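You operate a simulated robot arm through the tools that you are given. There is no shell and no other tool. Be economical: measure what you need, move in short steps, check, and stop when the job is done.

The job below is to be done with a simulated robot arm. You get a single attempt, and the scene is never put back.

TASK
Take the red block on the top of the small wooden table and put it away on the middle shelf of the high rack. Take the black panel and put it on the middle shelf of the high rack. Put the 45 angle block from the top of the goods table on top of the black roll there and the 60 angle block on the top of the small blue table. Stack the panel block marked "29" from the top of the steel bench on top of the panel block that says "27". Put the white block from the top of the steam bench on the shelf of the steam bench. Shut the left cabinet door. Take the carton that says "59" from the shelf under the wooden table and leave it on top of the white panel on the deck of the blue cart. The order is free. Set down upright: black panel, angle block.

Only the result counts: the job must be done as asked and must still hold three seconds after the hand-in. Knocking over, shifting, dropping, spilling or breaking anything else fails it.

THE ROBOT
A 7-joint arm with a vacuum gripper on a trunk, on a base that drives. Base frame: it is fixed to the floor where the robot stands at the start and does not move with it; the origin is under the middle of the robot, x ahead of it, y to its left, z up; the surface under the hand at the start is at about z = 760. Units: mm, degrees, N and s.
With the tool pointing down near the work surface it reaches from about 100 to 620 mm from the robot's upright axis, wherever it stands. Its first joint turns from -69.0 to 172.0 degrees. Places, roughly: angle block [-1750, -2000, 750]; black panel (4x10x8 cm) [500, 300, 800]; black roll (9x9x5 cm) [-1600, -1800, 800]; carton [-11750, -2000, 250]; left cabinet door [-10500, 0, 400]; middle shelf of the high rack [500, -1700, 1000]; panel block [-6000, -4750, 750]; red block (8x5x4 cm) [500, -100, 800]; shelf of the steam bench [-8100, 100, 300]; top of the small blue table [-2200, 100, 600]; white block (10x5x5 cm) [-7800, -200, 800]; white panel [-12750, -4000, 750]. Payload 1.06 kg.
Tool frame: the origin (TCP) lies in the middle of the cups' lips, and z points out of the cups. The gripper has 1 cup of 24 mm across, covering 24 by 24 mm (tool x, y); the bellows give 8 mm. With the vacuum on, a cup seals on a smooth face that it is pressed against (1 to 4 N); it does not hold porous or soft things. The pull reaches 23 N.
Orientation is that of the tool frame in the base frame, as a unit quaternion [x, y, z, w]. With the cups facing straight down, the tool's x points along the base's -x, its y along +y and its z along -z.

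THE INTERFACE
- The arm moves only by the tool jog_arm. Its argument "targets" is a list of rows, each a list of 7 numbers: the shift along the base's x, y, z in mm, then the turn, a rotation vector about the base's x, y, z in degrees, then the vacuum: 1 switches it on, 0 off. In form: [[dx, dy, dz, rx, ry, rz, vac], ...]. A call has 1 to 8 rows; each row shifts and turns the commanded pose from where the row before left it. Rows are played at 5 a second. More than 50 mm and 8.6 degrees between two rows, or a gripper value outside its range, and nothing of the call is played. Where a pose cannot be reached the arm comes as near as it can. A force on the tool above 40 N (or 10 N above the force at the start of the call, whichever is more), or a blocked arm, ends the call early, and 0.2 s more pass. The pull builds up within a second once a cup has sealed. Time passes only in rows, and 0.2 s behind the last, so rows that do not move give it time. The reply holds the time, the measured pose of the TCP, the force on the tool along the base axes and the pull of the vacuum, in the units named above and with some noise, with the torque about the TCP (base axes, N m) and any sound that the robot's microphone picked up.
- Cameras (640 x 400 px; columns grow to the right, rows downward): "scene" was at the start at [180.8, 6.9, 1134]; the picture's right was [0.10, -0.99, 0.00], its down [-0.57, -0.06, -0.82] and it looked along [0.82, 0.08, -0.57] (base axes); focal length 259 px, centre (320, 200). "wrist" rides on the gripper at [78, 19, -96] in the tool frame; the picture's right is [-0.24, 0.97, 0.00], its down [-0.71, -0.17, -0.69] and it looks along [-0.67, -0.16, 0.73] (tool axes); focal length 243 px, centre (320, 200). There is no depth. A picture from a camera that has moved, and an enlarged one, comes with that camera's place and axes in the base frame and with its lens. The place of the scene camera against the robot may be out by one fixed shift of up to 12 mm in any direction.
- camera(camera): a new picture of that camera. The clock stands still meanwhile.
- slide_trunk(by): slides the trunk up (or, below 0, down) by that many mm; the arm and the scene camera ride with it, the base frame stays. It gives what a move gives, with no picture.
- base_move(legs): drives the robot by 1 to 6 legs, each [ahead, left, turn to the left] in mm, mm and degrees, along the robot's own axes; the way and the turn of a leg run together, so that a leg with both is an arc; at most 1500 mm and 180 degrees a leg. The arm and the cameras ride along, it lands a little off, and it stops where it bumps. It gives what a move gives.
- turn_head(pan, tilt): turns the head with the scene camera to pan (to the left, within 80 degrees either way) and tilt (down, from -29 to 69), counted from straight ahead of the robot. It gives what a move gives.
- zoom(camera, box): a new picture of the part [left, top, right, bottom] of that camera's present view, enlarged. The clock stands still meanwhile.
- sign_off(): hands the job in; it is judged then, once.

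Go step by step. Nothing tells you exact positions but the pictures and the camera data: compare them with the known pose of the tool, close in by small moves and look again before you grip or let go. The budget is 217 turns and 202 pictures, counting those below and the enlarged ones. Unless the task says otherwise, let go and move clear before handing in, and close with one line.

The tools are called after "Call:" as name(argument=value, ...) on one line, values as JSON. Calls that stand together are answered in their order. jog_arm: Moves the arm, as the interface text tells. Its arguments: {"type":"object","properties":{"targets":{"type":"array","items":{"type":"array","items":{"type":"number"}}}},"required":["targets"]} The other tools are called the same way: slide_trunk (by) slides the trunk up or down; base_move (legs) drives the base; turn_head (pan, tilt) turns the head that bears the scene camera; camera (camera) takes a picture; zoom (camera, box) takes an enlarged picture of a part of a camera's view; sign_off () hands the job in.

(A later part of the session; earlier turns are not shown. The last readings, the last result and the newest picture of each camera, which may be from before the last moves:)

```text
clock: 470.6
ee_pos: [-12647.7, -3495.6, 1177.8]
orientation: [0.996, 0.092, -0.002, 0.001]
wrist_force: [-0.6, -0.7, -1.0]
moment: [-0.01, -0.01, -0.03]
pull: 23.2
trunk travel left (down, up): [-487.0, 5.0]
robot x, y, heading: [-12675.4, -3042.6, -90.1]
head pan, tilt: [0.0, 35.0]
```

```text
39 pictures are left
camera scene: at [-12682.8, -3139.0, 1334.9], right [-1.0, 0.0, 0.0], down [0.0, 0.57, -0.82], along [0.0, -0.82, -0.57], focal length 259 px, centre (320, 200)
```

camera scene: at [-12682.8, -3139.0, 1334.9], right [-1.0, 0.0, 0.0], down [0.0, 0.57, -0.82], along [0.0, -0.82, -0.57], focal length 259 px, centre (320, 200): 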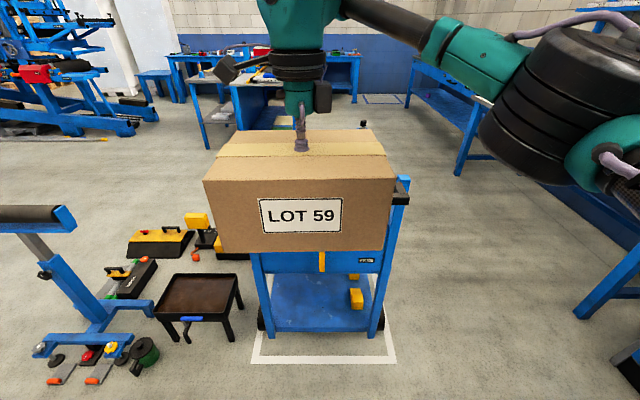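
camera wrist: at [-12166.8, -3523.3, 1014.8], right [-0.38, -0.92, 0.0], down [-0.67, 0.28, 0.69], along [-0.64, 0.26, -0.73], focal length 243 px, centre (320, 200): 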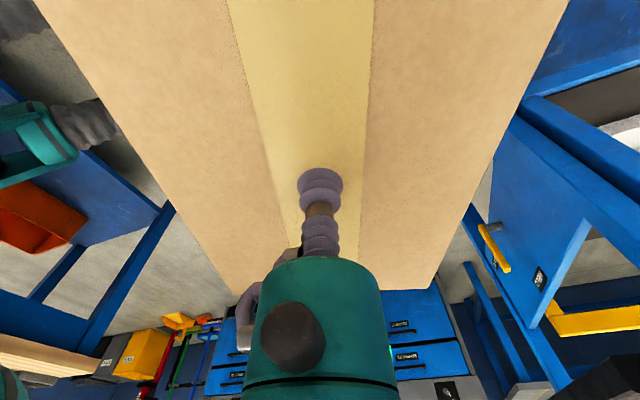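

Call:
base_move(legs=[[250, 0, 0], [155, -8, 0]])

Call:
jog_arm(targets=[[0, -25, 0, 0, 0, 0, 1], [0, -25, 0, 0, 0, 0, 1], [0, -25, 0, 0, 0, 0, 1], [0, -20, 0, 0, 0, 0, 1], [0, 0, 0, 0, 0, 0, 1]])

Call:
camera(camera="scene")

Call:
camera(camera="wrist")

```text
clock: 473.4
ee_pos: [-12656.8, -3897.9, 1178.0]
orientation: [0.996, 0.093, -0.001, -0.001]
wrist_force: [0.6, -0.6, -1.1]
moment: [0.0, -0.01, 0.01]
pull: 22.7
trunk travel left (down, up): [-487.0, 5.0]
robot x, y, heading: [-12682.2, -3445.4, -89.9]
head pan, tilt: [0.0, 35.0]
```

```text
clock: 474.6
ee_pos: [-12661.4, -3970.6, 1174.2]
orientation: [0.996, 0.093, -0.002, 0.0]
wrist_force: [0.1, 0.5, -0.9]
moment: [0.0, -0.02, -0.01]
pull: 22.7
out of reach, approached as far as the arm can: row 3, 4
trunk travel left (down, up): [-487.0, 5.0]
robot x, y, heading: [-12686.1, -3443.3, -90.3]
head pan, tilt: [0.0, 35.0]
```

```text
38 pictures are left
camera scene: at [-12691.4, -3540.9, 1334.9], right [-1.0, 0.0, 0.0], down [0.0, 0.57, -0.82], along [0.0, -0.82, -0.57], focal length 259 px, centre (320, 200)
```

scene: 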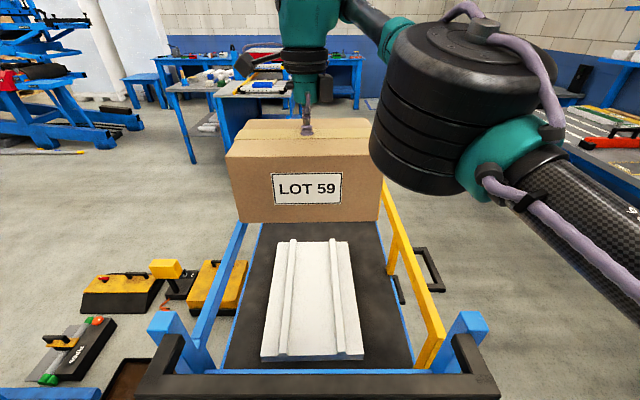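

```text
37 pictures are left
camera wrist: at [-12581.2, -3975.2, 1270.4], right [-0.05, -1.0, 0.0], down [-0.72, 0.04, 0.69], along [-0.69, 0.03, -0.73], focal length 243 px, centre (320, 200)
```

wrist: 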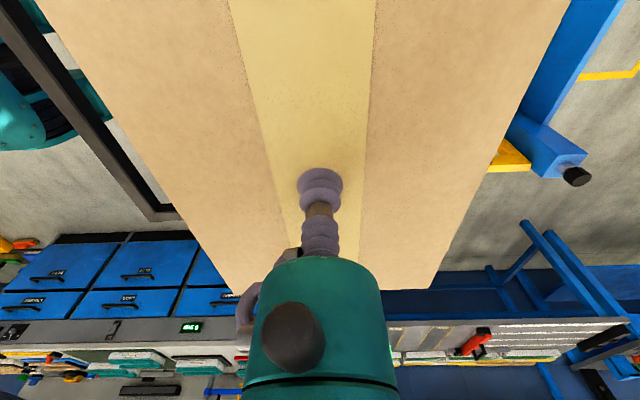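

Excellent view: the carton hangs right over the panel. I'm shifting 10 mm west and lowering in stages.

Call:
jog_arm(targets=[[-10, 0, -40, 0, 0, 0, 1], [0, 0, -45, 0, 0, 0, 1], [0, 0, -45, 0, 0, 0, 1], [0, 0, -45, 0, 0, 0, 1], [0, 0, -45, 0, 0, 0, 1], [0, 0, 0, 0, 0, 0, 1]])

Call:
camera(camera="scene")

```text
clock: 476.0
ee_pos: [-12671.3, -3972.4, 954.5]
orientation: [0.996, 0.093, -0.001, 0.0]
wrist_force: [1.3, -1.1, -0.4]
moment: [0.0, -0.02, 0.02]
pull: 22.9
trunk travel left (down, up): [-487.0, 5.0]
robot x, y, heading: [-12683.3, -3446.0, -89.8]
head pan, tilt: [0.0, 35.0]
```

```text
36 pictures are left
camera scene: at [-12691.5, -3540.8, 1335.0], right [-1.0, 0.0, 0.0], down [0.0, 0.57, -0.82], along [0.0, -0.82, -0.57], focal length 259 px, centre (320, 200)
```

scene: 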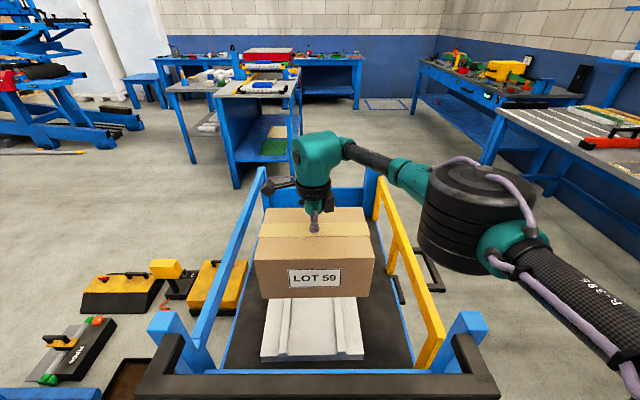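

The elbow drum would come close to the north-west post when lowering further. I'm raising a bit, shifting the base 115 mm west and moving the carton back east by the same amount with the arm.

Call:
jog_arm(targets=[[0, 0, 40, 0, 0, 0, 1], [0, 0, 30, 0, 0, 0, 1], [0, 0, 0, 0, 0, 0, 1]])

Call:
base_move(legs=[[0, -115, 0]])

Call:
jog_arm(targets=[[30, 0, 0, 0, 0, 0, 1], [30, 0, 0, 0, 0, 0, 1], [30, 0, 0, 0, 0, 0, 1], [25, 0, 0, 0, 0, 0, 1], [0, 0, 0, 0, 0, 0, 1]])

Call:
camera(camera="scene")

```text
clock: 476.8
ee_pos: [-12673.0, -3971.4, 1023.3]
orientation: [0.996, 0.093, -0.002, -0.001]
wrist_force: [0.5, -0.2, -2.3]
moment: [0.03, 0.01, 0.01]
pull: 22.8
trunk travel left (down, up): [-487.0, 5.0]
robot x, y, heading: [-12680.5, -3442.9, -90.0]
head pan, tilt: [0.0, 35.0]
```

```text
clock: 478.5
ee_pos: [-12787.0, -3971.2, 1023.4]
orientation: [0.996, 0.094, -0.001, 0.001]
wrist_force: [-1.1, -0.1, -0.7]
moment: [0.02, -0.01, 0.02]
pull: 23.4
trunk travel left (down, up): [-487.0, 5.0]
robot x, y, heading: [-12801.4, -3445.8, -89.8]
head pan, tilt: [0.0, 35.0]
```

```text
clock: 479.7
ee_pos: [-12689.4, -3952.0, 1017.3]
orientation: [0.996, 0.094, -0.002, 0.0]
wrist_force: [-0.5, 0.5, -0.9]
moment: [-0.01, -0.04, -0.05]
pull: 23.3
out of reach, approached as far as the arm can: row 3
trunk travel left (down, up): [-487.0, 5.0]
robot x, y, heading: [-12796.4, -3443.8, -89.9]
head pan, tilt: [0.0, 35.0]
```

```text
35 pictures are left
camera scene: at [-12807.1, -3541.4, 1334.8], right [-1.0, 0.0, 0.0], down [0.0, 0.57, -0.82], along [0.0, -0.82, -0.57], focal length 259 px, centre (320, 200)
```

scene: 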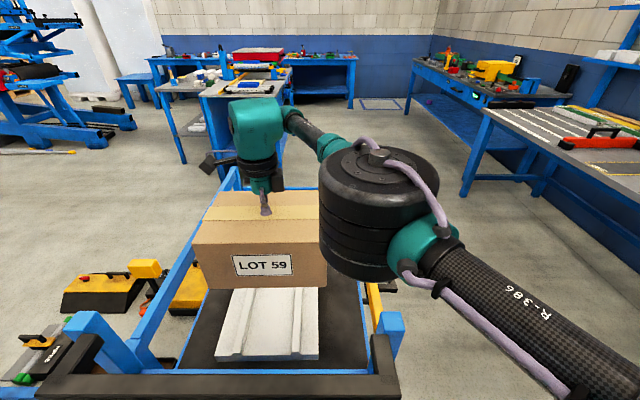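

That brought the elbow the wrong way. I'll instead turn the robot 10° left and extend the arm, which swings the elbow south-west, clear of the post.

Call:
base_move(legs=[[0, 0, 10]])

Call:
jog_arm(targets=[[-28, 0, 0, 0, 0, 0, 1], [-28, 0, 0, 0, 0, 0, 1], [-24, 0, -20, 0, 0, 0, 1], [0, -25, -20, 0, 0, 0, 1], [0, -30, -10, 0, 0, 0, 1], [0, -30, 0, 0, 0, 0, 1], [0, 0, 0, 0, 0, 0, 1]])

Call:
camera(camera="scene")

```text
clock: 480.8
ee_pos: [-12603.0, -3924.4, 1018.5]
orientation: [0.984, 0.18, -0.002, 0.0]
wrist_force: [-0.3, -0.3, -1.6]
moment: [0.0, 0.01, -0.02]
pull: 22.5
trunk travel left (down, up): [-487.0, 5.0]
robot x, y, heading: [-12798.5, -3444.5, -79.8]
head pan, tilt: [0.0, 35.0]
```

```text
clock: 482.4
ee_pos: [-12685.7, -3981.3, 968.6]
orientation: [0.984, 0.18, -0.002, 0.001]
wrist_force: [0.9, -0.6, -0.5]
moment: [0.05, 0.03, -0.01]
pull: 22.8
out of reach, approached as far as the arm can: row 6
trunk travel left (down, up): [-487.0, 5.0]
robot x, y, heading: [-12799.7, -3444.3, -80.2]
head pan, tilt: [0.0, 35.0]
```

```text
34 pictures are left
camera scene: at [-12789.6, -3539.4, 1334.9], right [-0.98, -0.17, 0.0], down [-0.1, 0.56, -0.82], along [0.14, -0.81, -0.57], focal length 259 px, centre (320, 200)
```

scene: 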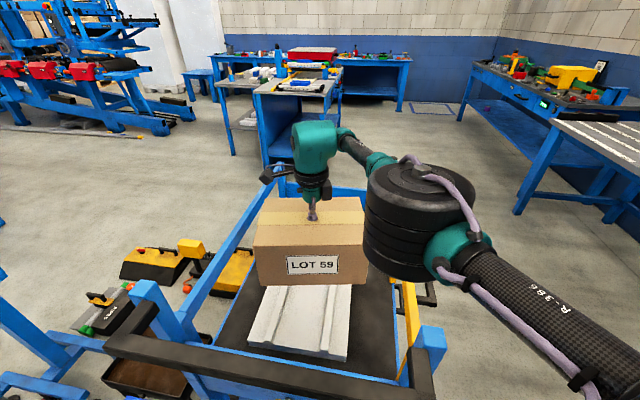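

Better, but still tight. I'm raising again, turning another 10° left with a 90 mm sidestep, which keeps the carton in place while the elbow moves further from the post.

Call:
jog_arm(targets=[[0, 5, 30, 0, 0, 0, 1], [0, 5, 20, 0, 0, 0, 1], [0, 0, 0, 0, 0, 0, 1]])

Call:
base_move(legs=[[0, -91, 10]])

Call:
jog_arm(targets=[[0, 0, -30, 0, 0, 0, 1], [0, 0, -30, 0, 0, 0, 1], [0, -5, -20, 0, 0, 0, 1], [0, 0, 0, 0, 0, 0, 1]])

Call:
camera(camera="scene")

```text
clock: 483.2
ee_pos: [-12685.6, -3972.0, 1018.9]
orientation: [0.984, 0.179, -0.002, 0.0]
wrist_force: [0.4, -0.2, -0.8]
moment: [0.0, -0.03, 0.02]
pull: 22.7
trunk travel left (down, up): [-487.0, 5.0]
robot x, y, heading: [-12795.7, -3442.6, -79.9]
head pan, tilt: [0.0, 35.0]
```

```text
clock: 484.6
ee_pos: [-12682.2, -3968.0, 1018.5]
orientation: [0.964, 0.265, -0.002, 0.001]
wrist_force: [0.9, 0.2, -1.5]
moment: [-0.03, 0.05, 0.01]
pull: 22.6
trunk travel left (down, up): [-487.0, 5.0]
robot x, y, heading: [-12885.3, -3466.7, -70.3]
head pan, tilt: [0.0, 35.0]
```

```text
clock: 485.6
ee_pos: [-12683.5, -3973.3, 937.7]
orientation: [0.964, 0.265, -0.001, 0.001]
wrist_force: [-0.8, 0.1, -1.4]
moment: [0.0, -0.02, 0.03]
pull: 22.9
trunk travel left (down, up): [-487.0, 5.0]
robot x, y, heading: [-12885.6, -3467.9, -70.1]
head pan, tilt: [0.0, 35.0]
```

```text
33 pictures are left
camera scene: at [-12861.2, -3558.6, 1334.9], right [-0.94, -0.34, 0.0], down [-0.2, 0.54, -0.82], along [0.28, -0.77, -0.57], focal length 259 px, centre (320, 200)
```

scene: 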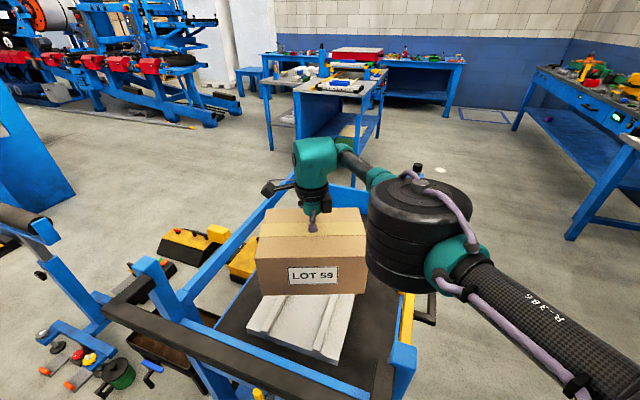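

Elbow and post now have clearance. Lowering further.

Call:
jog_arm(targets=[[0, 0, -20, 0, 0, 0, 1], [0, 0, -20, 0, 0, 0, 1], [0, 0, -15, 0, 0, 0, 1], [0, 0, 0, 0, 0, 0, 1]])

Call:
camera(camera="scene")

```text
clock: 486.6
ee_pos: [-12683.2, -3965.2, 892.9]
orientation: [0.964, 0.265, -0.002, 0.0]
wrist_force: [0.9, 0.4, -1.8]
moment: [-0.03, -0.01, 0.0]
pull: 22.3
out of reach, approached as far as the arm can: row 1, 2
trunk travel left (down, up): [-487.0, 5.0]
robot x, y, heading: [-12884.5, -3465.9, -70.2]
head pan, tilt: [0.0, 35.0]
```

```text
32 pictures are left
camera scene: at [-12861.0, -3558.5, 1334.9], right [-0.94, -0.34, 0.0], down [-0.2, 0.54, -0.82], along [0.28, -0.77, -0.57], focal length 259 px, centre (320, 200)
```

scene: 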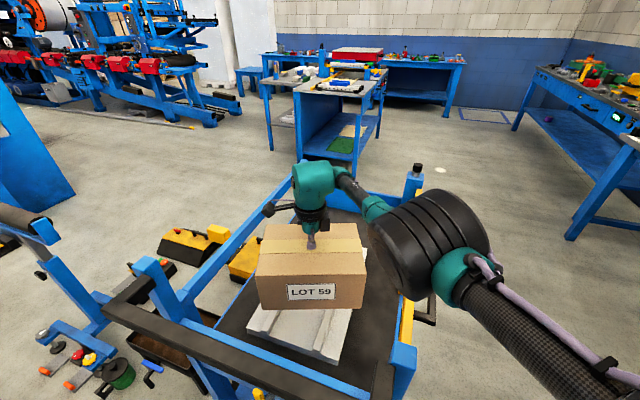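

Call:
jog_arm(targets=[[0, 8, -10, 0, 0, 0, 1], [0, 6, -10, 0, 0, 0, 1], [0, 0, -8, 0, 0, 0, 1], [0, 0, -5, 0, 0, 0, 1], [0, 0, 0, 0, 0, 0, 1]])

Call:
camera(camera="scene")

```text
clock: 487.8
ee_pos: [-12682.4, -3951.9, 861.2]
orientation: [0.964, 0.266, -0.002, 0.0]
wrist_force: [0.4, -0.5, -0.5]
moment: [-0.04, -0.03, -0.01]
pull: 22.7
trunk travel left (down, up): [-487.0, 5.0]
robot x, y, heading: [-12887.8, -3467.9, -70.0]
head pan, tilt: [0.0, 35.0]
```

```text
31 pictures are left
camera scene: at [-12861.1, -3558.6, 1334.9], right [-0.94, -0.34, 0.0], down [-0.2, 0.54, -0.82], along [0.28, -0.77, -0.57], focal length 259 px, centre (320, 200)
```

scene: 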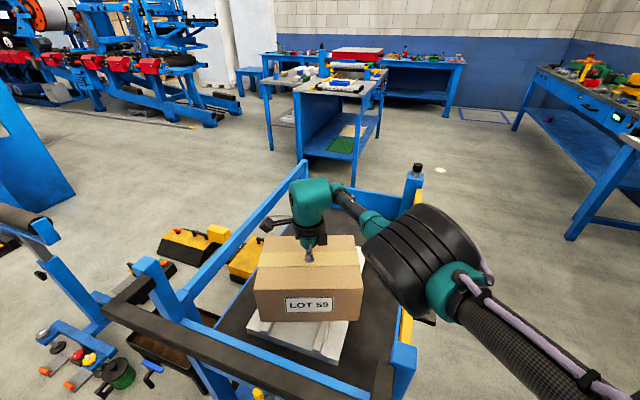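

Call:
jog_arm(targets=[[0, 3, -6, 0, 0, 0, 1], [0, 0, -5, 0, 0, 0, 1], [0, 0, -4, 0, 0, 0, 1], [0, 0, -4, 0, 0, 0, 1], [0, 0, 0, 0, 0, 0, 1]])

Call:
zoom(camera="scene", box=[220, 220, 440, 400])

```text
clock: 489.0
ee_pos: [-12683.0, -3947.6, 845.2]
orientation: [0.964, 0.265, -0.001, 0.0]
wrist_force: [-0.3, -0.1, -1.8]
moment: [-0.01, 0.01, -0.02]
pull: 22.6
out of reach, approached as far as the arm can: row 4
trunk travel left (down, up): [-487.0, 5.0]
robot x, y, heading: [-12886.6, -3467.9, -69.9]
head pan, tilt: [0.0, 35.0]
```

```text
2.22 times, centred on (330, 310) of scene
camera zoom: at [-12861.0, -3558.5, 1334.9], right [-0.94, -0.34, 0.0], down [-0.2, 0.54, -0.82], along [0.28, -0.77, -0.57], focal length 575 px, centre (298, -44)
```

zoom: 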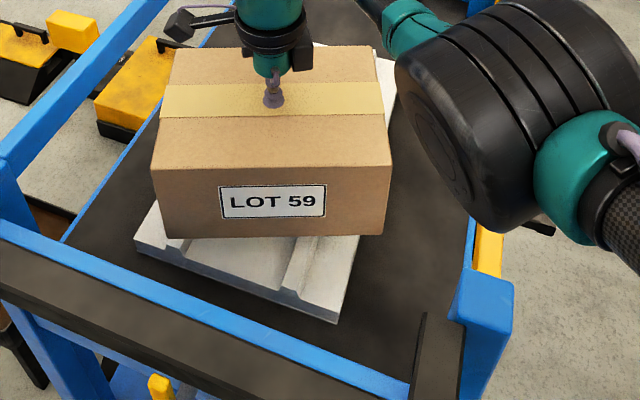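

The gap is about 25 mm. I'm continuing down with a slight pull toward the robot to stay within reach.

Call:
jog_arm(targets=[[-3, 8, -4, 0, 0, 0, 1], [-3, 8, -5, 0, 0, 0, 1], [0, 0, -4, 0, 0, 0, 1], [0, 0, 0, 0, 0, 0, 1]])

Call:
zoom(camera="scene", box=[220, 220, 440, 400])

```text
clock: 490.0
ee_pos: [-12689.5, -3931.6, 832.6]
orientation: [0.964, 0.264, -0.002, 0.0]
wrist_force: [-1.0, 0.3, -1.4]
moment: [-0.02, 0.0, -0.02]
pull: 22.9
trunk travel left (down, up): [-487.0, 5.0]
robot x, y, heading: [-12883.1, -3467.8, -70.2]
head pan, tilt: [0.0, 35.0]
```

```text
2.22 times, centred on (330, 310) of scene
camera zoom: at [-12861.0, -3558.5, 1334.9], right [-0.94, -0.34, 0.0], down [-0.2, 0.54, -0.82], along [0.28, -0.77, -0.57], focal length 575 px, centre (298, -44)
```

zoom: 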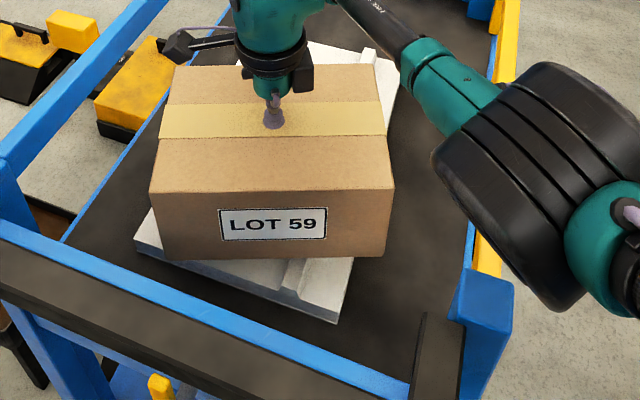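

Call:
jog_arm(targets=[[0, 0, -3, 0, 0, 0, 1], [0, 0, -3, 0, 0, 0, 1], [0, 0, -3, 0, 0, 0, 1], [0, 0, 0, 0, 0, 0, 1]])

Call:
zoom(camera="scene", box=[220, 220, 440, 400])

```text
clock: 491.0
ee_pos: [-12690.0, -3931.7, 824.1]
orientation: [0.964, 0.265, -0.002, 0.0]
wrist_force: [0.2, 0.2, -2.0]
moment: [0.02, 0.0, 0.02]
pull: 22.9
trunk travel left (down, up): [-487.0, 5.0]
robot x, y, heading: [-12883.4, -3466.8, -70.0]
head pan, tilt: [0.0, 35.0]
```

```text
2.22 times, centred on (330, 310) of scene
camera zoom: at [-12861.0, -3558.5, 1334.9], right [-0.94, -0.34, 0.0], down [-0.2, 0.54, -0.82], along [0.28, -0.77, -0.57], focal length 575 px, centre (298, -44)
```

zoom: 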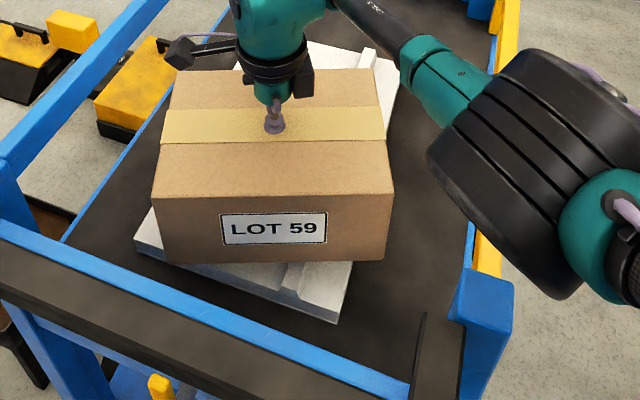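

Call:
jog_arm(targets=[[0, 0, -3, 0, 0, 0, 1], [0, 0, -3, 0, 0, 0, 1], [0, 0, -3, 0, 0, 0, 1], [0, 0, 0, 0, 0, 0, 1]])

```text
clock: 492.0
ee_pos: [-12688.9, -3931.1, 815.5]
orientation: [0.965, 0.264, -0.002, 0.0]
wrist_force: [-0.4, 0.3, -1.8]
moment: [-0.02, 0.0, 0.0]
pull: 22.9
trunk travel left (down, up): [-487.0, 5.0]
robot x, y, heading: [-12884.8, -3471.1, -70.1]
head pan, tilt: [0.0, 35.0]
```

Call:
jog_arm(targets=[[0, 0, -3, 0, 0, 0, 1], [0, 0, -3, 0, 0, 0, 1], [0, 0, -2, 0, 0, 0, 1], [0, 0, 0, 0, 0, 0, 1]])

Call:
zoom(camera="scene", box=[220, 220, 440, 400])

```text
clock: 493.0
ee_pos: [-12688.5, -3931.8, 806.7]
orientation: [0.964, 0.265, -0.001, 0.0]
wrist_force: [-0.4, 0.3, -0.7]
moment: [-0.02, 0.04, -0.03]
pull: 23.0
trunk travel left (down, up): [-487.0, 5.0]
robot x, y, heading: [-12887.0, -3470.0, -70.5]
head pan, tilt: [0.0, 35.0]
```

```text
2.22 times, centred on (330, 310) of scene
camera zoom: at [-12861.0, -3558.5, 1334.9], right [-0.94, -0.34, 0.0], down [-0.2, 0.54, -0.82], along [0.28, -0.77, -0.57], focal length 575 px, centre (298, -44)
```

zoom: 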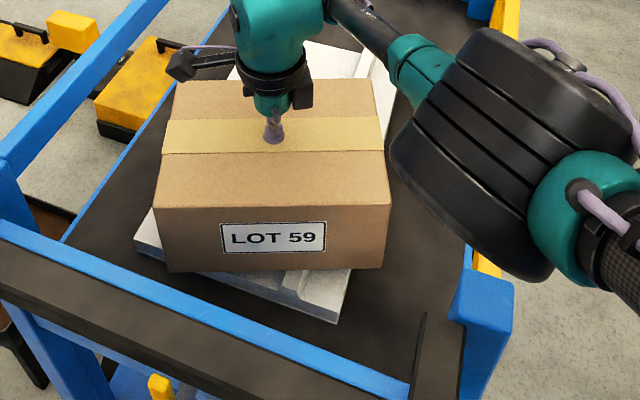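

Call:
jog_arm(targets=[[0, 0, -3, 0, 0, 0, 1], [0, 0, -3, 0, 0, 0, 1], [0, 0, -3, 0, 0, 0, 1], [0, 0, 0, 0, 0, 0, 1]])

Call:
zoom(camera="scene", box=[220, 220, 440, 400])

```text
clock: 494.0
ee_pos: [-12689.4, -3931.2, 798.5]
orientation: [0.964, 0.264, -0.002, 0.001]
wrist_force: [1.3, 0.2, -0.1]
moment: [-0.02, 0.03, -0.01]
pull: 23.3
trunk travel left (down, up): [-487.0, 5.0]
robot x, y, heading: [-12885.6, -3463.9, -69.8]
head pan, tilt: [0.0, 35.0]
```

```text
2.22 times, centred on (330, 310) of scene
camera zoom: at [-12861.0, -3558.5, 1334.9], right [-0.94, -0.34, 0.0], down [-0.2, 0.54, -0.82], along [0.28, -0.77, -0.57], focal length 575 px, centre (298, -44)
```

zoom: 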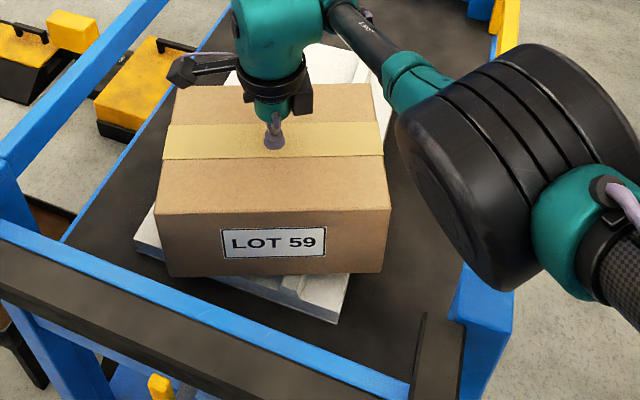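

Call:
jog_arm(targets=[[0, 0, -3, 0, 0, 0, 1], [0, 0, -3, 0, 0, 0, 1], [0, 0, -2, 0, 0, 0, 1], [0, 0, 0, 0, 0, 0, 1]])

```text
clock: 495.0
ee_pos: [-12689.4, -3928.2, 792.3]
orientation: [0.964, 0.265, -0.002, 0.004]
wrist_force: [3.1, -8.3, 17.7]
moment: [0.09, 0.02, 0.0]
pull: 22.6
out of reach, approached as far as the arm can: row 1
trunk travel left (down, up): [-487.0, 5.0]
robot x, y, heading: [-12887.3, -3467.5, -70.4]
head pan, tilt: [0.0, 35.0]
```

Call:
camera(camera="scene")

```text
25 pictures are left
camera scene: at [-12861.3, -3558.0, 1335.1], right [-0.94, -0.34, 0.0], down [-0.2, 0.54, -0.82], along [0.28, -0.77, -0.57], focal length 259 px, centre (320, 200)
```

scene: 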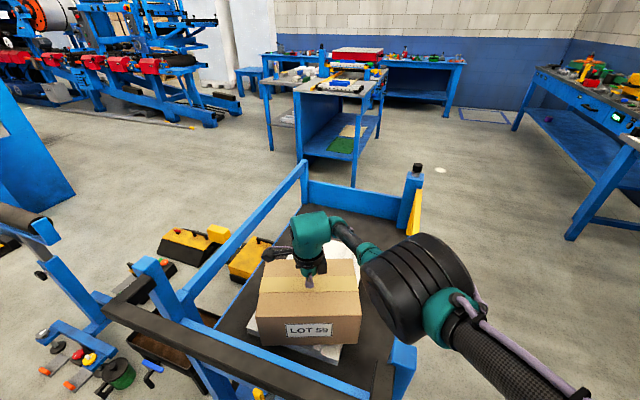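

The carton rests on the white panel. I'm releasing and rising high before backing away.

Call:
jog_arm(targets=[[0, 0, 2, 0, 0, 0, 0], [0, 0, 0, 0, 0, 0, 0], [0, 0, 0, 0, 0, 0, 0], [0, 0, 0, 0, 0, 0, 0], [0, 0, 15, 0, 0, 0, 0], [0, 0, 30, 0, 0, 0, 0], [0, 0, 40, 0, 0, 0, 0], [0, 0, 45, 0, 0, 0, 0]])

Call:
jog_arm(targets=[[0, 0, 45, 0, 0, 0, 0], [0, 0, 45, 0, 0, 0, 0], [0, 10, 40, 0, 0, 0, 0], [0, 10, 20, 0, 0, 0, 0]])

Call:
base_move(legs=[[-450, 0, 0]])

Call:
camera(camera="scene")

```text
clock: 496.8
ee_pos: [-12690.4, -3927.8, 921.5]
orientation: [0.964, 0.264, -0.002, 0.0]
wrist_force: [0.3, -0.2, 0.3]
moment: [-0.02, -0.01, -0.04]
pull: 0.0
trunk travel left (down, up): [-487.0, 5.0]
robot x, y, heading: [-12885.6, -3466.8, -69.9]
head pan, tilt: [0.0, 35.0]
```

```text
clock: 497.8
ee_pos: [-12690.0, -3907.8, 1070.6]
orientation: [0.965, 0.263, -0.002, 0.0]
wrist_force: [0.3, -0.6, 0.4]
moment: [0.05, -0.01, 0.04]
pull: 0.0
trunk travel left (down, up): [-487.0, 5.0]
robot x, y, heading: [-12885.3, -3468.6, -70.2]
head pan, tilt: [0.0, 35.0]
```

```text
clock: 500.6
ee_pos: [-12846.4, -3474.9, 1071.4]
orientation: [0.964, 0.265, -0.002, 0.0]
wrist_force: [0.0, 0.3, -0.1]
moment: [-0.02, 0.01, -0.05]
pull: 0.0
trunk travel left (down, up): [-487.0, 5.0]
robot x, y, heading: [-13041.3, -3038.2, -69.7]
head pan, tilt: [0.0, 35.0]
```

```text
24 pictures are left
camera scene: at [-13018.5, -3125.3, 1334.9], right [-0.94, -0.34, 0.0], down [-0.2, 0.54, -0.82], along [0.28, -0.77, -0.57], focal length 259 px, centre (320, 200)
```

scene: 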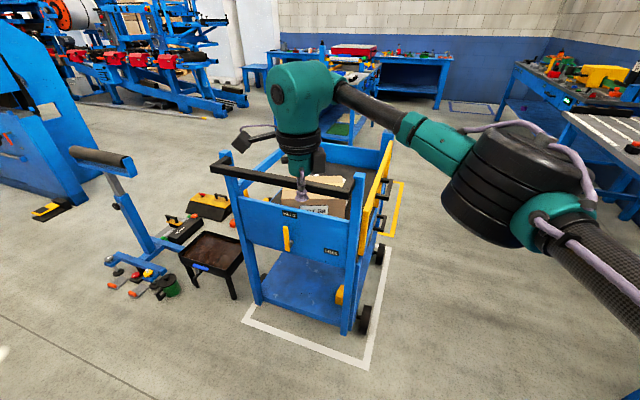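

The carton job is done. Next are the panel blocks on the steel bench near (-6000, -4750), so I'm driving back east and looking ahead.

Call:
slide_trunk(by=-150)

Call:
base_move(legs=[[0, 0, 69.7], [1350, 0, 0], [1350, 0, 0]])

Call:
turn_head(pan=10, tilt=10)

Call:
camera(camera="scene")

```text
clock: 502.3
ee_pos: [-12846.5, -3473.8, 921.9]
orientation: [0.964, 0.266, -0.002, 0.001]
wrist_force: [-0.1, 0.2, 0.5]
moment: [0.0, -0.03, -0.03]
pull: 0.1
trunk travel left (down, up): [-337.0, 155.0]
robot x, y, heading: [-13042.9, -3034.5, -69.8]
head pan, tilt: [0.0, 35.0]
```

```text
clock: 518.7
ee_pos: [-9832.3, -2984.9, 920.2]
orientation: [0.634, 0.773, -0.001, 0.001]
wrist_force: [-0.1, -0.3, 0.5]
moment: [0.0, -0.03, -0.02]
pull: 0.2
trunk travel left (down, up): [-337.0, 155.0]
robot x, y, heading: [-10312.8, -3023.3, 0.6]
head pan, tilt: [0.0, 35.0]
```

```text
clock: 519.6
ee_pos: [-9832.4, -2986.1, 921.1]
orientation: [0.635, 0.773, -0.001, 0.002]
wrist_force: [-0.8, 0.0, 0.8]
moment: [0.02, 0.03, 0.0]
pull: 0.0
trunk travel left (down, up): [-337.0, 155.0]
robot x, y, heading: [-10313.9, -3022.9, 0.7]
head pan, tilt: [10.0, 10.0]
```

```text
23 pictures are left
camera scene: at [-10136.2, -3007.5, 1209.6], right [0.18, -0.98, 0.0], down [-0.17, -0.03, -0.98], along [0.97, 0.18, -0.17], focal length 259 px, centre (320, 200)
```

scene: 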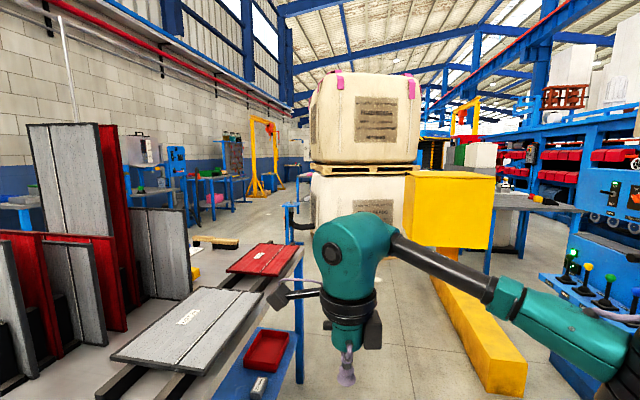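

A row of pallets and a barrier block the way ahead, so I'm taking the known route: north through the gap, east along the main aisle, then looking south near x≈-5700.

Call:
base_move(legs=[[-60, 0, 89.3], [1080, 0, 0], [1080, 0, 0], [0, 0, -90], [1500, 0, 0], [1500, 0, 0]])

Call:
base_move(legs=[[1500, 0, 0]])

Call:
turn_head(pan=-60, tilt=10)

Call:
camera(camera="scene")

```text
clock: 552.0
ee_pos: [-6877.3, -1078.2, 920.4]
orientation: [0.666, 0.746, -0.001, 0.001]
wrist_force: [0.3, 0.3, -0.3]
moment: [0.0, 0.03, 0.02]
pull: 0.0
trunk travel left (down, up): [-337.0, 155.0]
robot x, y, heading: [-7357.2, -1073.6, -4.4]
head pan, tilt: [10.0, 10.0]
```

```text
clock: 559.4
ee_pos: [-5372.1, -1213.5, 920.6]
orientation: [0.672, 0.74, -0.002, 0.002]
wrist_force: [0.3, -0.4, -0.7]
moment: [-0.02, -0.01, 0.01]
pull: 0.0
trunk travel left (down, up): [-337.0, 155.0]
robot x, y, heading: [-5852.4, -1202.3, -5.2]
head pan, tilt: [10.0, 10.0]
```

```text
clock: 560.9
ee_pos: [-5371.6, -1213.1, 919.7]
orientation: [0.673, 0.739, -0.001, 0.001]
wrist_force: [0.5, 0.3, -0.5]
moment: [0.01, -0.01, 0.01]
pull: 0.1
trunk travel left (down, up): [-337.0, 155.0]
robot x, y, heading: [-5852.2, -1202.6, -5.2]
head pan, tilt: [-60.0, 10.0]
```

```text
22 pictures are left
camera scene: at [-5729.6, -1296.7, 1209.7], right [-0.91, -0.42, 0.0], down [-0.07, 0.16, -0.98], along [0.41, -0.89, -0.17], focal length 259 px, centre (320, 200)
```

scene: 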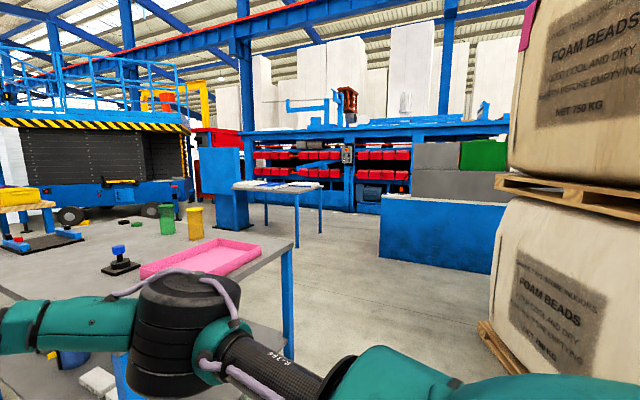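

Call:
zoom(camera="scene", box=[220, 130, 520, 290])

```text
2.13 times, centred on (370, 210) of scene
camera zoom: at [-5729.6, -1296.7, 1209.7], right [-0.91, -0.42, 0.0], down [-0.07, 0.16, -0.98], along [0.41, -0.89, -0.17], focal length 552 px, centre (213, 179)
```

zoom: 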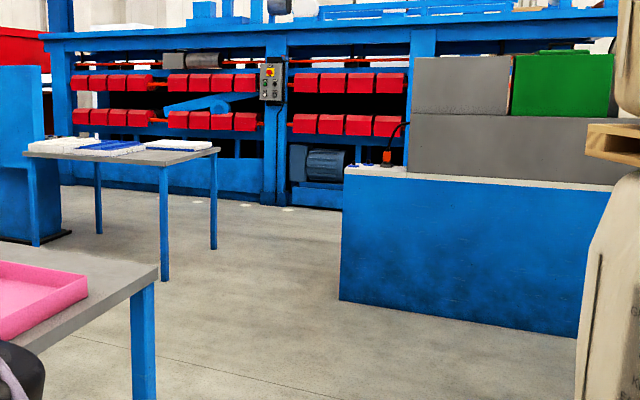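

The steel bench seems to be the blue-sided one at about x -5170…-6200, y≈-4240. I'm driving down the passage at x≈-5530 towards it.

Call:
base_move(legs=[[325, 30, 5.2], [0, 0, -90], [1200, 0, 0], [900, 0, 0]])

Call:
turn_head(pan=-5, tilt=12)

Call:
camera(camera="scene")

```text
clock: 576.8
ee_pos: [-5545.0, -3747.4, 920.9]
orientation: [0.997, 0.077, -0.002, 0.0]
wrist_force: [-0.4, -0.2, 0.4]
moment: [0.0, -0.03, 0.02]
pull: 0.0
trunk travel left (down, up): [-337.0, 155.0]
robot x, y, heading: [-5563.5, -3267.3, -91.7]
head pan, tilt: [-60.0, 10.0]
```

```text
clock: 578.1
ee_pos: [-5545.1, -3749.3, 920.9]
orientation: [0.997, 0.077, -0.002, 0.0]
wrist_force: [-0.2, -0.6, -0.1]
moment: [0.02, 0.01, -0.01]
pull: 0.0
trunk travel left (down, up): [-337.0, 155.0]
robot x, y, heading: [-5561.5, -3268.3, -91.9]
head pan, tilt: [-5.0, 12.0]
```

```text
20 pictures are left
camera scene: at [-5584.7, -3454.5, 1206.4], right [-0.99, 0.12, 0.0], down [0.03, 0.21, -0.98], along [-0.12, -0.97, -0.21], focal length 259 px, centre (320, 200)
```

scene: 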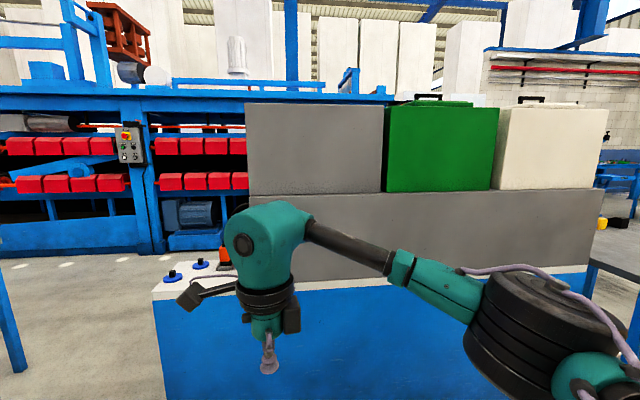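

The bench's working side must be the far (south) one. I'm driving round its east end.

Call:
base_move(legs=[[0, 940, 1.9], [1250, 0, 0], [1150, 0, 0], [0, 0, -90]])

Call:
turn_head(pan=-20, tilt=15)

Call:
camera(camera="scene")

```text
clock: 601.7
ee_pos: [-5145.8, -5703.5, 921.8]
orientation: [0.767, -0.642, -0.002, -0.001]
wrist_force: [0.3, 0.2, 0.0]
moment: [-0.03, 0.01, 0.0]
pull: 0.0
trunk travel left (down, up): [-337.0, 155.0]
robot x, y, heading: [-4663.9, -5674.5, 179.4]
head pan, tilt: [-5.0, 12.0]
```

```text
clock: 602.5
ee_pos: [-5143.5, -5702.9, 920.7]
orientation: [0.767, -0.642, -0.001, -0.002]
wrist_force: [0.5, 1.4, 0.1]
moment: [0.02, 0.0, 0.0]
pull: 0.1
trunk travel left (down, up): [-337.0, 155.0]
robot x, y, heading: [-4662.9, -5674.3, 179.3]
head pan, tilt: [-20.0, 15.0]
```

```text
19 pictures are left
camera scene: at [-4852.8, -5643.5, 1201.6], right [0.35, 0.94, 0.0], down [0.24, -0.09, -0.97], along [-0.9, 0.34, -0.26], focal length 259 px, centre (320, 200)
```

scene: 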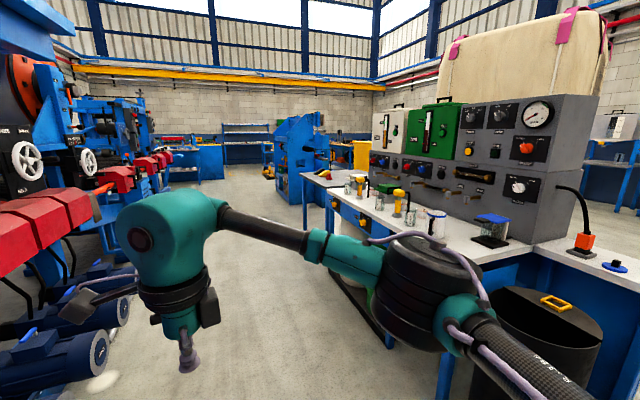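

Call:
zoom(camera="scene", box=[290, 120, 530, 270])

```text
2.67 times, centred on (410, 195) of scene
camera zoom: at [-4852.8, -5643.5, 1201.6], right [0.35, 0.94, 0.0], down [0.24, -0.09, -0.97], along [-0.9, 0.34, -0.26], focal length 690 px, centre (80, 213)
```

zoom: 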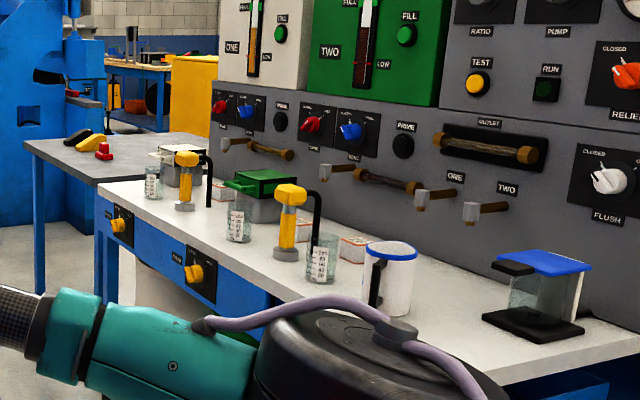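

The bench top carries small white blocks with labels near (-6142…-5714, -4820) — likely the numbered panel blocks. I'm driving in front of them.

Call:
base_move(legs=[[1250, 0, 0], [0, 0, -89.4], [280, 0, 0]])

Call:
turn_head(pan=15, tilt=30)

Call:
camera(camera="scene")

```text
clock: 614.2
ee_pos: [-5947.5, -4893.8, 920.9]
orientation: [-0.085, 0.996, 0.0, 0.002]
wrist_force: [0.1, 0.8, 0.0]
moment: [-0.02, 0.0, 0.0]
pull: 0.1
trunk travel left (down, up): [-337.0, 155.0]
robot x, y, heading: [-5922.7, -5377.3, 89.1]
head pan, tilt: [-20.0, 15.0]
```

```text
clock: 615.2
ee_pos: [-5948.4, -4893.6, 921.3]
orientation: [-0.086, 0.996, 0.0, 0.002]
wrist_force: [1.4, 0.3, 0.5]
moment: [0.0, -0.03, 0.02]
pull: 0.1
trunk travel left (down, up): [-337.0, 155.0]
robot x, y, heading: [-5924.5, -5376.7, 88.9]
head pan, tilt: [15.0, 30.0]
```

```text
17 pictures are left
camera scene: at [-5952.3, -5195.6, 1177.4], right [0.97, 0.24, 0.0], down [0.12, -0.48, -0.87], along [-0.21, 0.84, -0.5], focal length 259 px, centre (320, 200)
```

scene: 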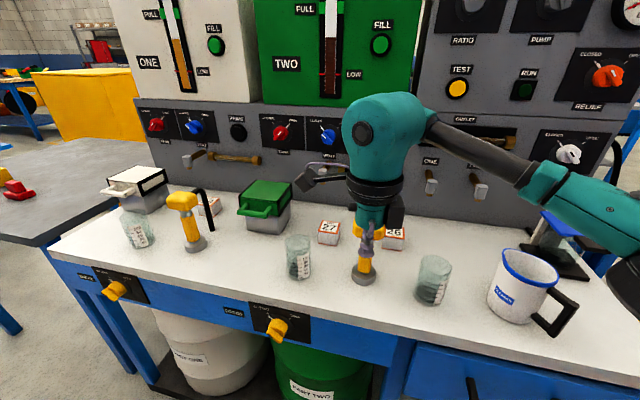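

Call:
zoom(camera="scene", box=[180, 170, 420, 310])

Call:
camera(camera="wrist")

```text
2.67 times, centred on (300, 240) of scene
camera zoom: at [-5952.3, -5195.6, 1177.4], right [0.97, 0.24, 0.0], down [0.12, -0.48, -0.87], along [-0.21, 0.84, -0.5], focal length 690 px, centre (373, 93)
```

zoom: 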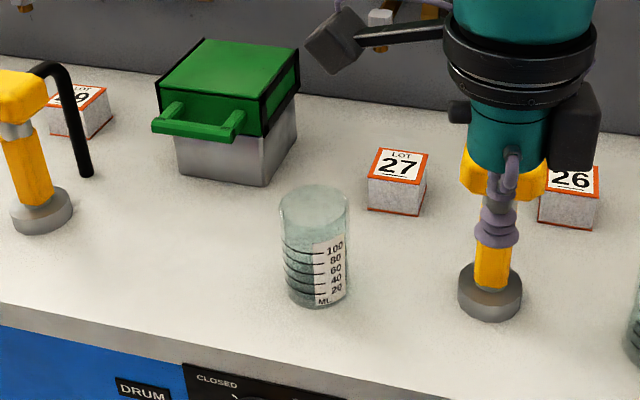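

```text
15 pictures are left
camera wrist: at [-6030.0, -4888.8, 1016.9], right [0.07, 1.0, 0.0], down [0.72, -0.05, 0.69], along [0.69, -0.04, -0.73], focal length 243 px, centre (320, 200)
```

wrist: 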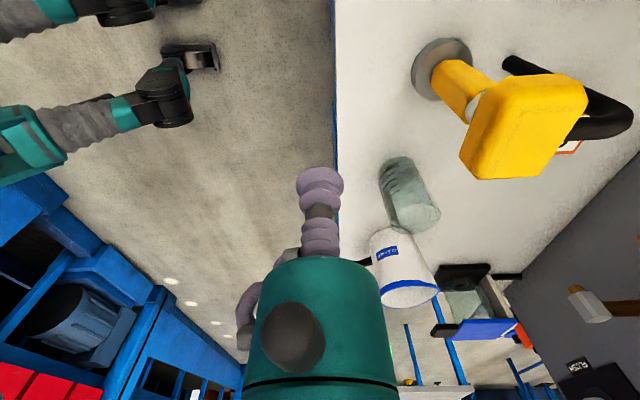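

The 29 block stands at the left behind the left tap, and 27 is in the middle. I'm raising the tool, then moving the base left and forward for a closer look.

Call:
jog_arm(targets=[[0, 0, 40, 0, 0, 0, 0], [0, 0, 40, 0, 0, 0, 0], [0, 0, 0, 0, 0, 0, 0]])

Call:
base_move(legs=[[0, 430, 1], [130, 0, 0]])

Call:
turn_head(pan=0, tilt=35)

Call:
camera(camera="scene")

```text
clock: 616.0
ee_pos: [-5950.3, -4894.3, 1001.8]
orientation: [-0.086, 0.996, 0.0, 0.001]
wrist_force: [0.7, 0.5, -0.1]
moment: [0.02, 0.02, -0.04]
pull: 0.2
trunk travel left (down, up): [-337.0, 155.0]
robot x, y, heading: [-5923.0, -5376.1, 89.1]
head pan, tilt: [15.0, 30.0]
```

```text
clock: 621.2
ee_pos: [-6387.7, -4761.7, 1000.3]
orientation: [-0.096, 0.995, 0.0, 0.002]
wrist_force: [-0.4, 0.4, 0.0]
moment: [0.0, 0.0, -0.03]
pull: 0.1
trunk travel left (down, up): [-337.0, 155.0]
robot x, y, heading: [-6352.4, -5241.0, 90.6]
head pan, tilt: [15.0, 30.0]
```

```text
clock: 622.0
ee_pos: [-6387.4, -4763.0, 1001.4]
orientation: [-0.096, 0.995, 0.0, 0.002]
wrist_force: [-0.2, -1.1, 0.5]
moment: [0.02, -0.03, -0.02]
pull: 0.0
trunk travel left (down, up): [-337.0, 155.0]
robot x, y, heading: [-6350.5, -5241.2, 90.3]
head pan, tilt: [0.0, 35.0]
```

```text
14 pictures are left
camera scene: at [-6360.7, -5064.0, 1169.6], right [1.0, 0.01, 0.0], down [0.0, -0.57, -0.82], along [0.0, 0.82, -0.57], focal length 259 px, centre (320, 200)
```

scene: 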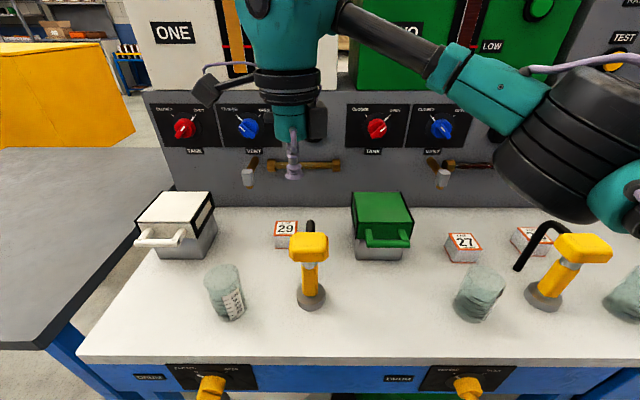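

Call:
camera(camera="wrist")

```text
13 pictures are left
camera wrist: at [-6469.1, -4759.1, 1097.1], right [0.05, 1.0, 0.0], down [0.73, -0.03, 0.69], along [0.69, -0.03, -0.73], focal length 243 px, centre (320, 200)
```

wrist: 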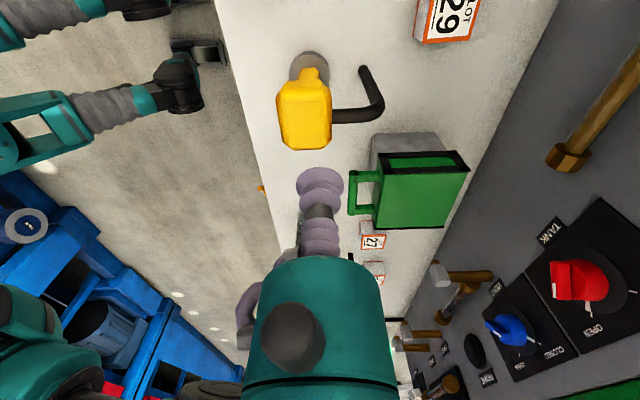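

The 29 block is near (-6430, -4632), clear of the tap and levers. I'm moving the base 85 ahead and 40 left, then bringing the tool over it.

Call:
base_move(legs=[[85, 40, 0]])

Call:
jog_arm(targets=[[0, 20, 0, 0, 0, 0, 0], [0, 20, -10, 0, 0, 0, 0], [0, 8, -30, 0, 0, 0, 0], [0, 0, -35, 0, 0, 0, 0], [0, 0, 0, 0, 0, 0, 0]])

Call:
camera(camera="wrist")

```text
clock: 623.1
ee_pos: [-6426.4, -4678.5, 1002.4]
orientation: [-0.095, 0.995, 0.001, 0.001]
wrist_force: [-0.4, 0.3, 0.8]
moment: [-0.02, 0.0, 0.01]
pull: 0.0
trunk travel left (down, up): [-337.0, 155.0]
robot x, y, heading: [-6392.9, -5161.8, 90.2]
head pan, tilt: [0.0, 35.0]
```

```text
clock: 624.3
ee_pos: [-6426.3, -4631.5, 924.3]
orientation: [-0.095, 0.996, 0.001, 0.001]
wrist_force: [-0.1, -0.4, 0.2]
moment: [0.01, 0.01, 0.04]
pull: 0.1
trunk travel left (down, up): [-337.0, 155.0]
robot x, y, heading: [-6390.9, -5162.0, 90.3]
head pan, tilt: [0.0, 35.0]
```

```text
12 pictures are left
camera wrist: at [-6508.7, -4627.8, 1020.6], right [0.05, 1.0, 0.0], down [0.72, -0.04, 0.69], along [0.69, -0.03, -0.73], focal length 243 px, centre (320, 200)
```

wrist: 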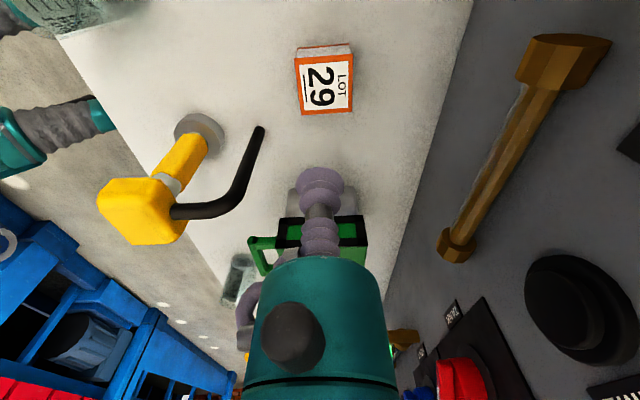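

The 29 block's top centre is at (-6438, -4625), z≈795. I'm descending with the vacuum on.

Call:
jog_arm(targets=[[-12, 7, -20, 0, 0, 0, 1], [0, 0, -35, 0, 0, 0, 1], [0, 0, -35, 0, 0, 0, 1], [0, 0, -10, 0, 0, 0, 1], [0, 0, -5, 0, 0, 0, 1], [0, 0, 0, 0, 0, 0, 1]])

Call:
camera(camera="wrist")

```text
clock: 625.7
ee_pos: [-6438.2, -4623.3, 820.5]
orientation: [-0.095, 0.995, 0.001, 0.002]
wrist_force: [-0.3, -0.4, 0.3]
moment: [0.0, -0.03, 0.01]
pull: 0.0
trunk travel left (down, up): [-337.0, 155.0]
robot x, y, heading: [-6391.2, -5161.6, 90.4]
head pan, tilt: [0.0, 35.0]
```

```text
11 pictures are left
camera wrist: at [-6519.8, -4620.6, 916.8], right [0.05, 1.0, 0.0], down [0.73, -0.04, 0.69], along [0.69, -0.03, -0.73], focal length 243 px, centre (320, 200)
```

wrist: 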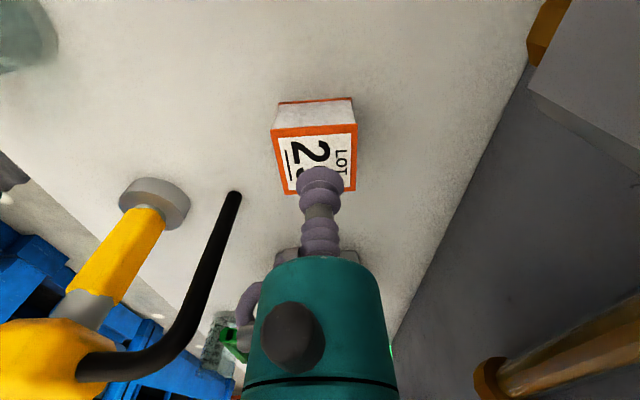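

Call:
jog_arm(targets=[[-4, -2, -6, 0, 0, 0, 1], [0, 0, -4, 0, 0, 0, 1], [0, 0, -4, 0, 0, 0, 1], [0, 0, -3, 0, 0, 0, 1], [0, 0, 0, 0, 0, 0, 1], [0, 0, 0, 0, 0, 0, 1]])

```text
clock: 627.1
ee_pos: [-6442.2, -4624.9, 805.1]
orientation: [-0.095, 0.995, 0.001, 0.002]
wrist_force: [0.5, 0.1, 0.2]
moment: [-0.06, 0.02, 0.03]
pull: 0.1
trunk travel left (down, up): [-337.0, 155.0]
robot x, y, heading: [-6392.1, -5160.8, 90.2]
head pan, tilt: [0.0, 35.0]
```

Call:
jog_arm(targets=[[0, 0, -3, 0, 0, 0, 1], [0, 0, -3, 0, 0, 0, 1], [0, 0, -3, 0, 0, 0, 1], [0, 0, 0, 0, 0, 0, 1], [0, 0, 0, 0, 0, 0, 1]])

```text
clock: 628.3
ee_pos: [-6443.0, -4626.0, 794.8]
orientation: [-0.095, 0.995, 0.0, 0.001]
wrist_force: [-0.8, 0.7, 0.2]
moment: [-0.02, -0.03, 0.04]
pull: 0.1
trunk travel left (down, up): [-337.0, 155.0]
robot x, y, heading: [-6395.8, -5161.7, 90.3]
head pan, tilt: [0.0, 35.0]
```

Call:
jog_arm(targets=[[0, 0, -3, 0, 0, 0, 1], [0, 0, -3, 0, 0, 0, 1], [0, 0, -3, 0, 0, 0, 1], [0, 0, 0, 0, 0, 0, 1], [0, 0, 0, 0, 0, 0, 1]])

Call:
camera(camera="wrist")

```text
clock: 629.5
ee_pos: [-6442.3, -4626.5, 787.9]
orientation: [-0.094, 0.996, 0.002, 0.002]
wrist_force: [-1.8, 6.7, 17.4]
moment: [-0.03, 0.03, 0.0]
pull: 23.1
trunk travel left (down, up): [-337.0, 155.0]
robot x, y, heading: [-6390.7, -5161.6, 90.1]
head pan, tilt: [0.0, 35.0]
```

```text
10 pictures are left
camera wrist: at [-6524.1, -4622.6, 883.1], right [0.05, 1.0, 0.0], down [0.73, -0.04, 0.69], along [0.69, -0.03, -0.73], focal length 243 px, centre (320, 200)
```

wrist: 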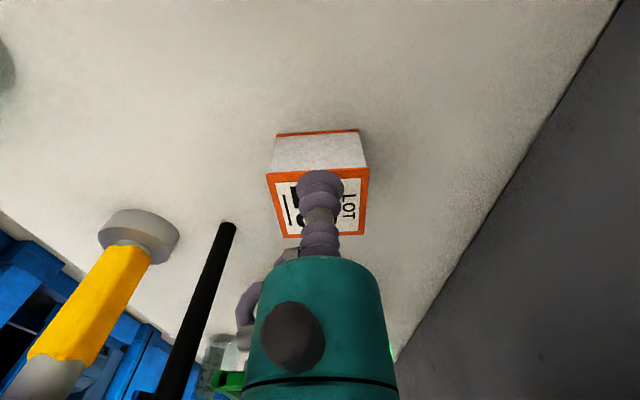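

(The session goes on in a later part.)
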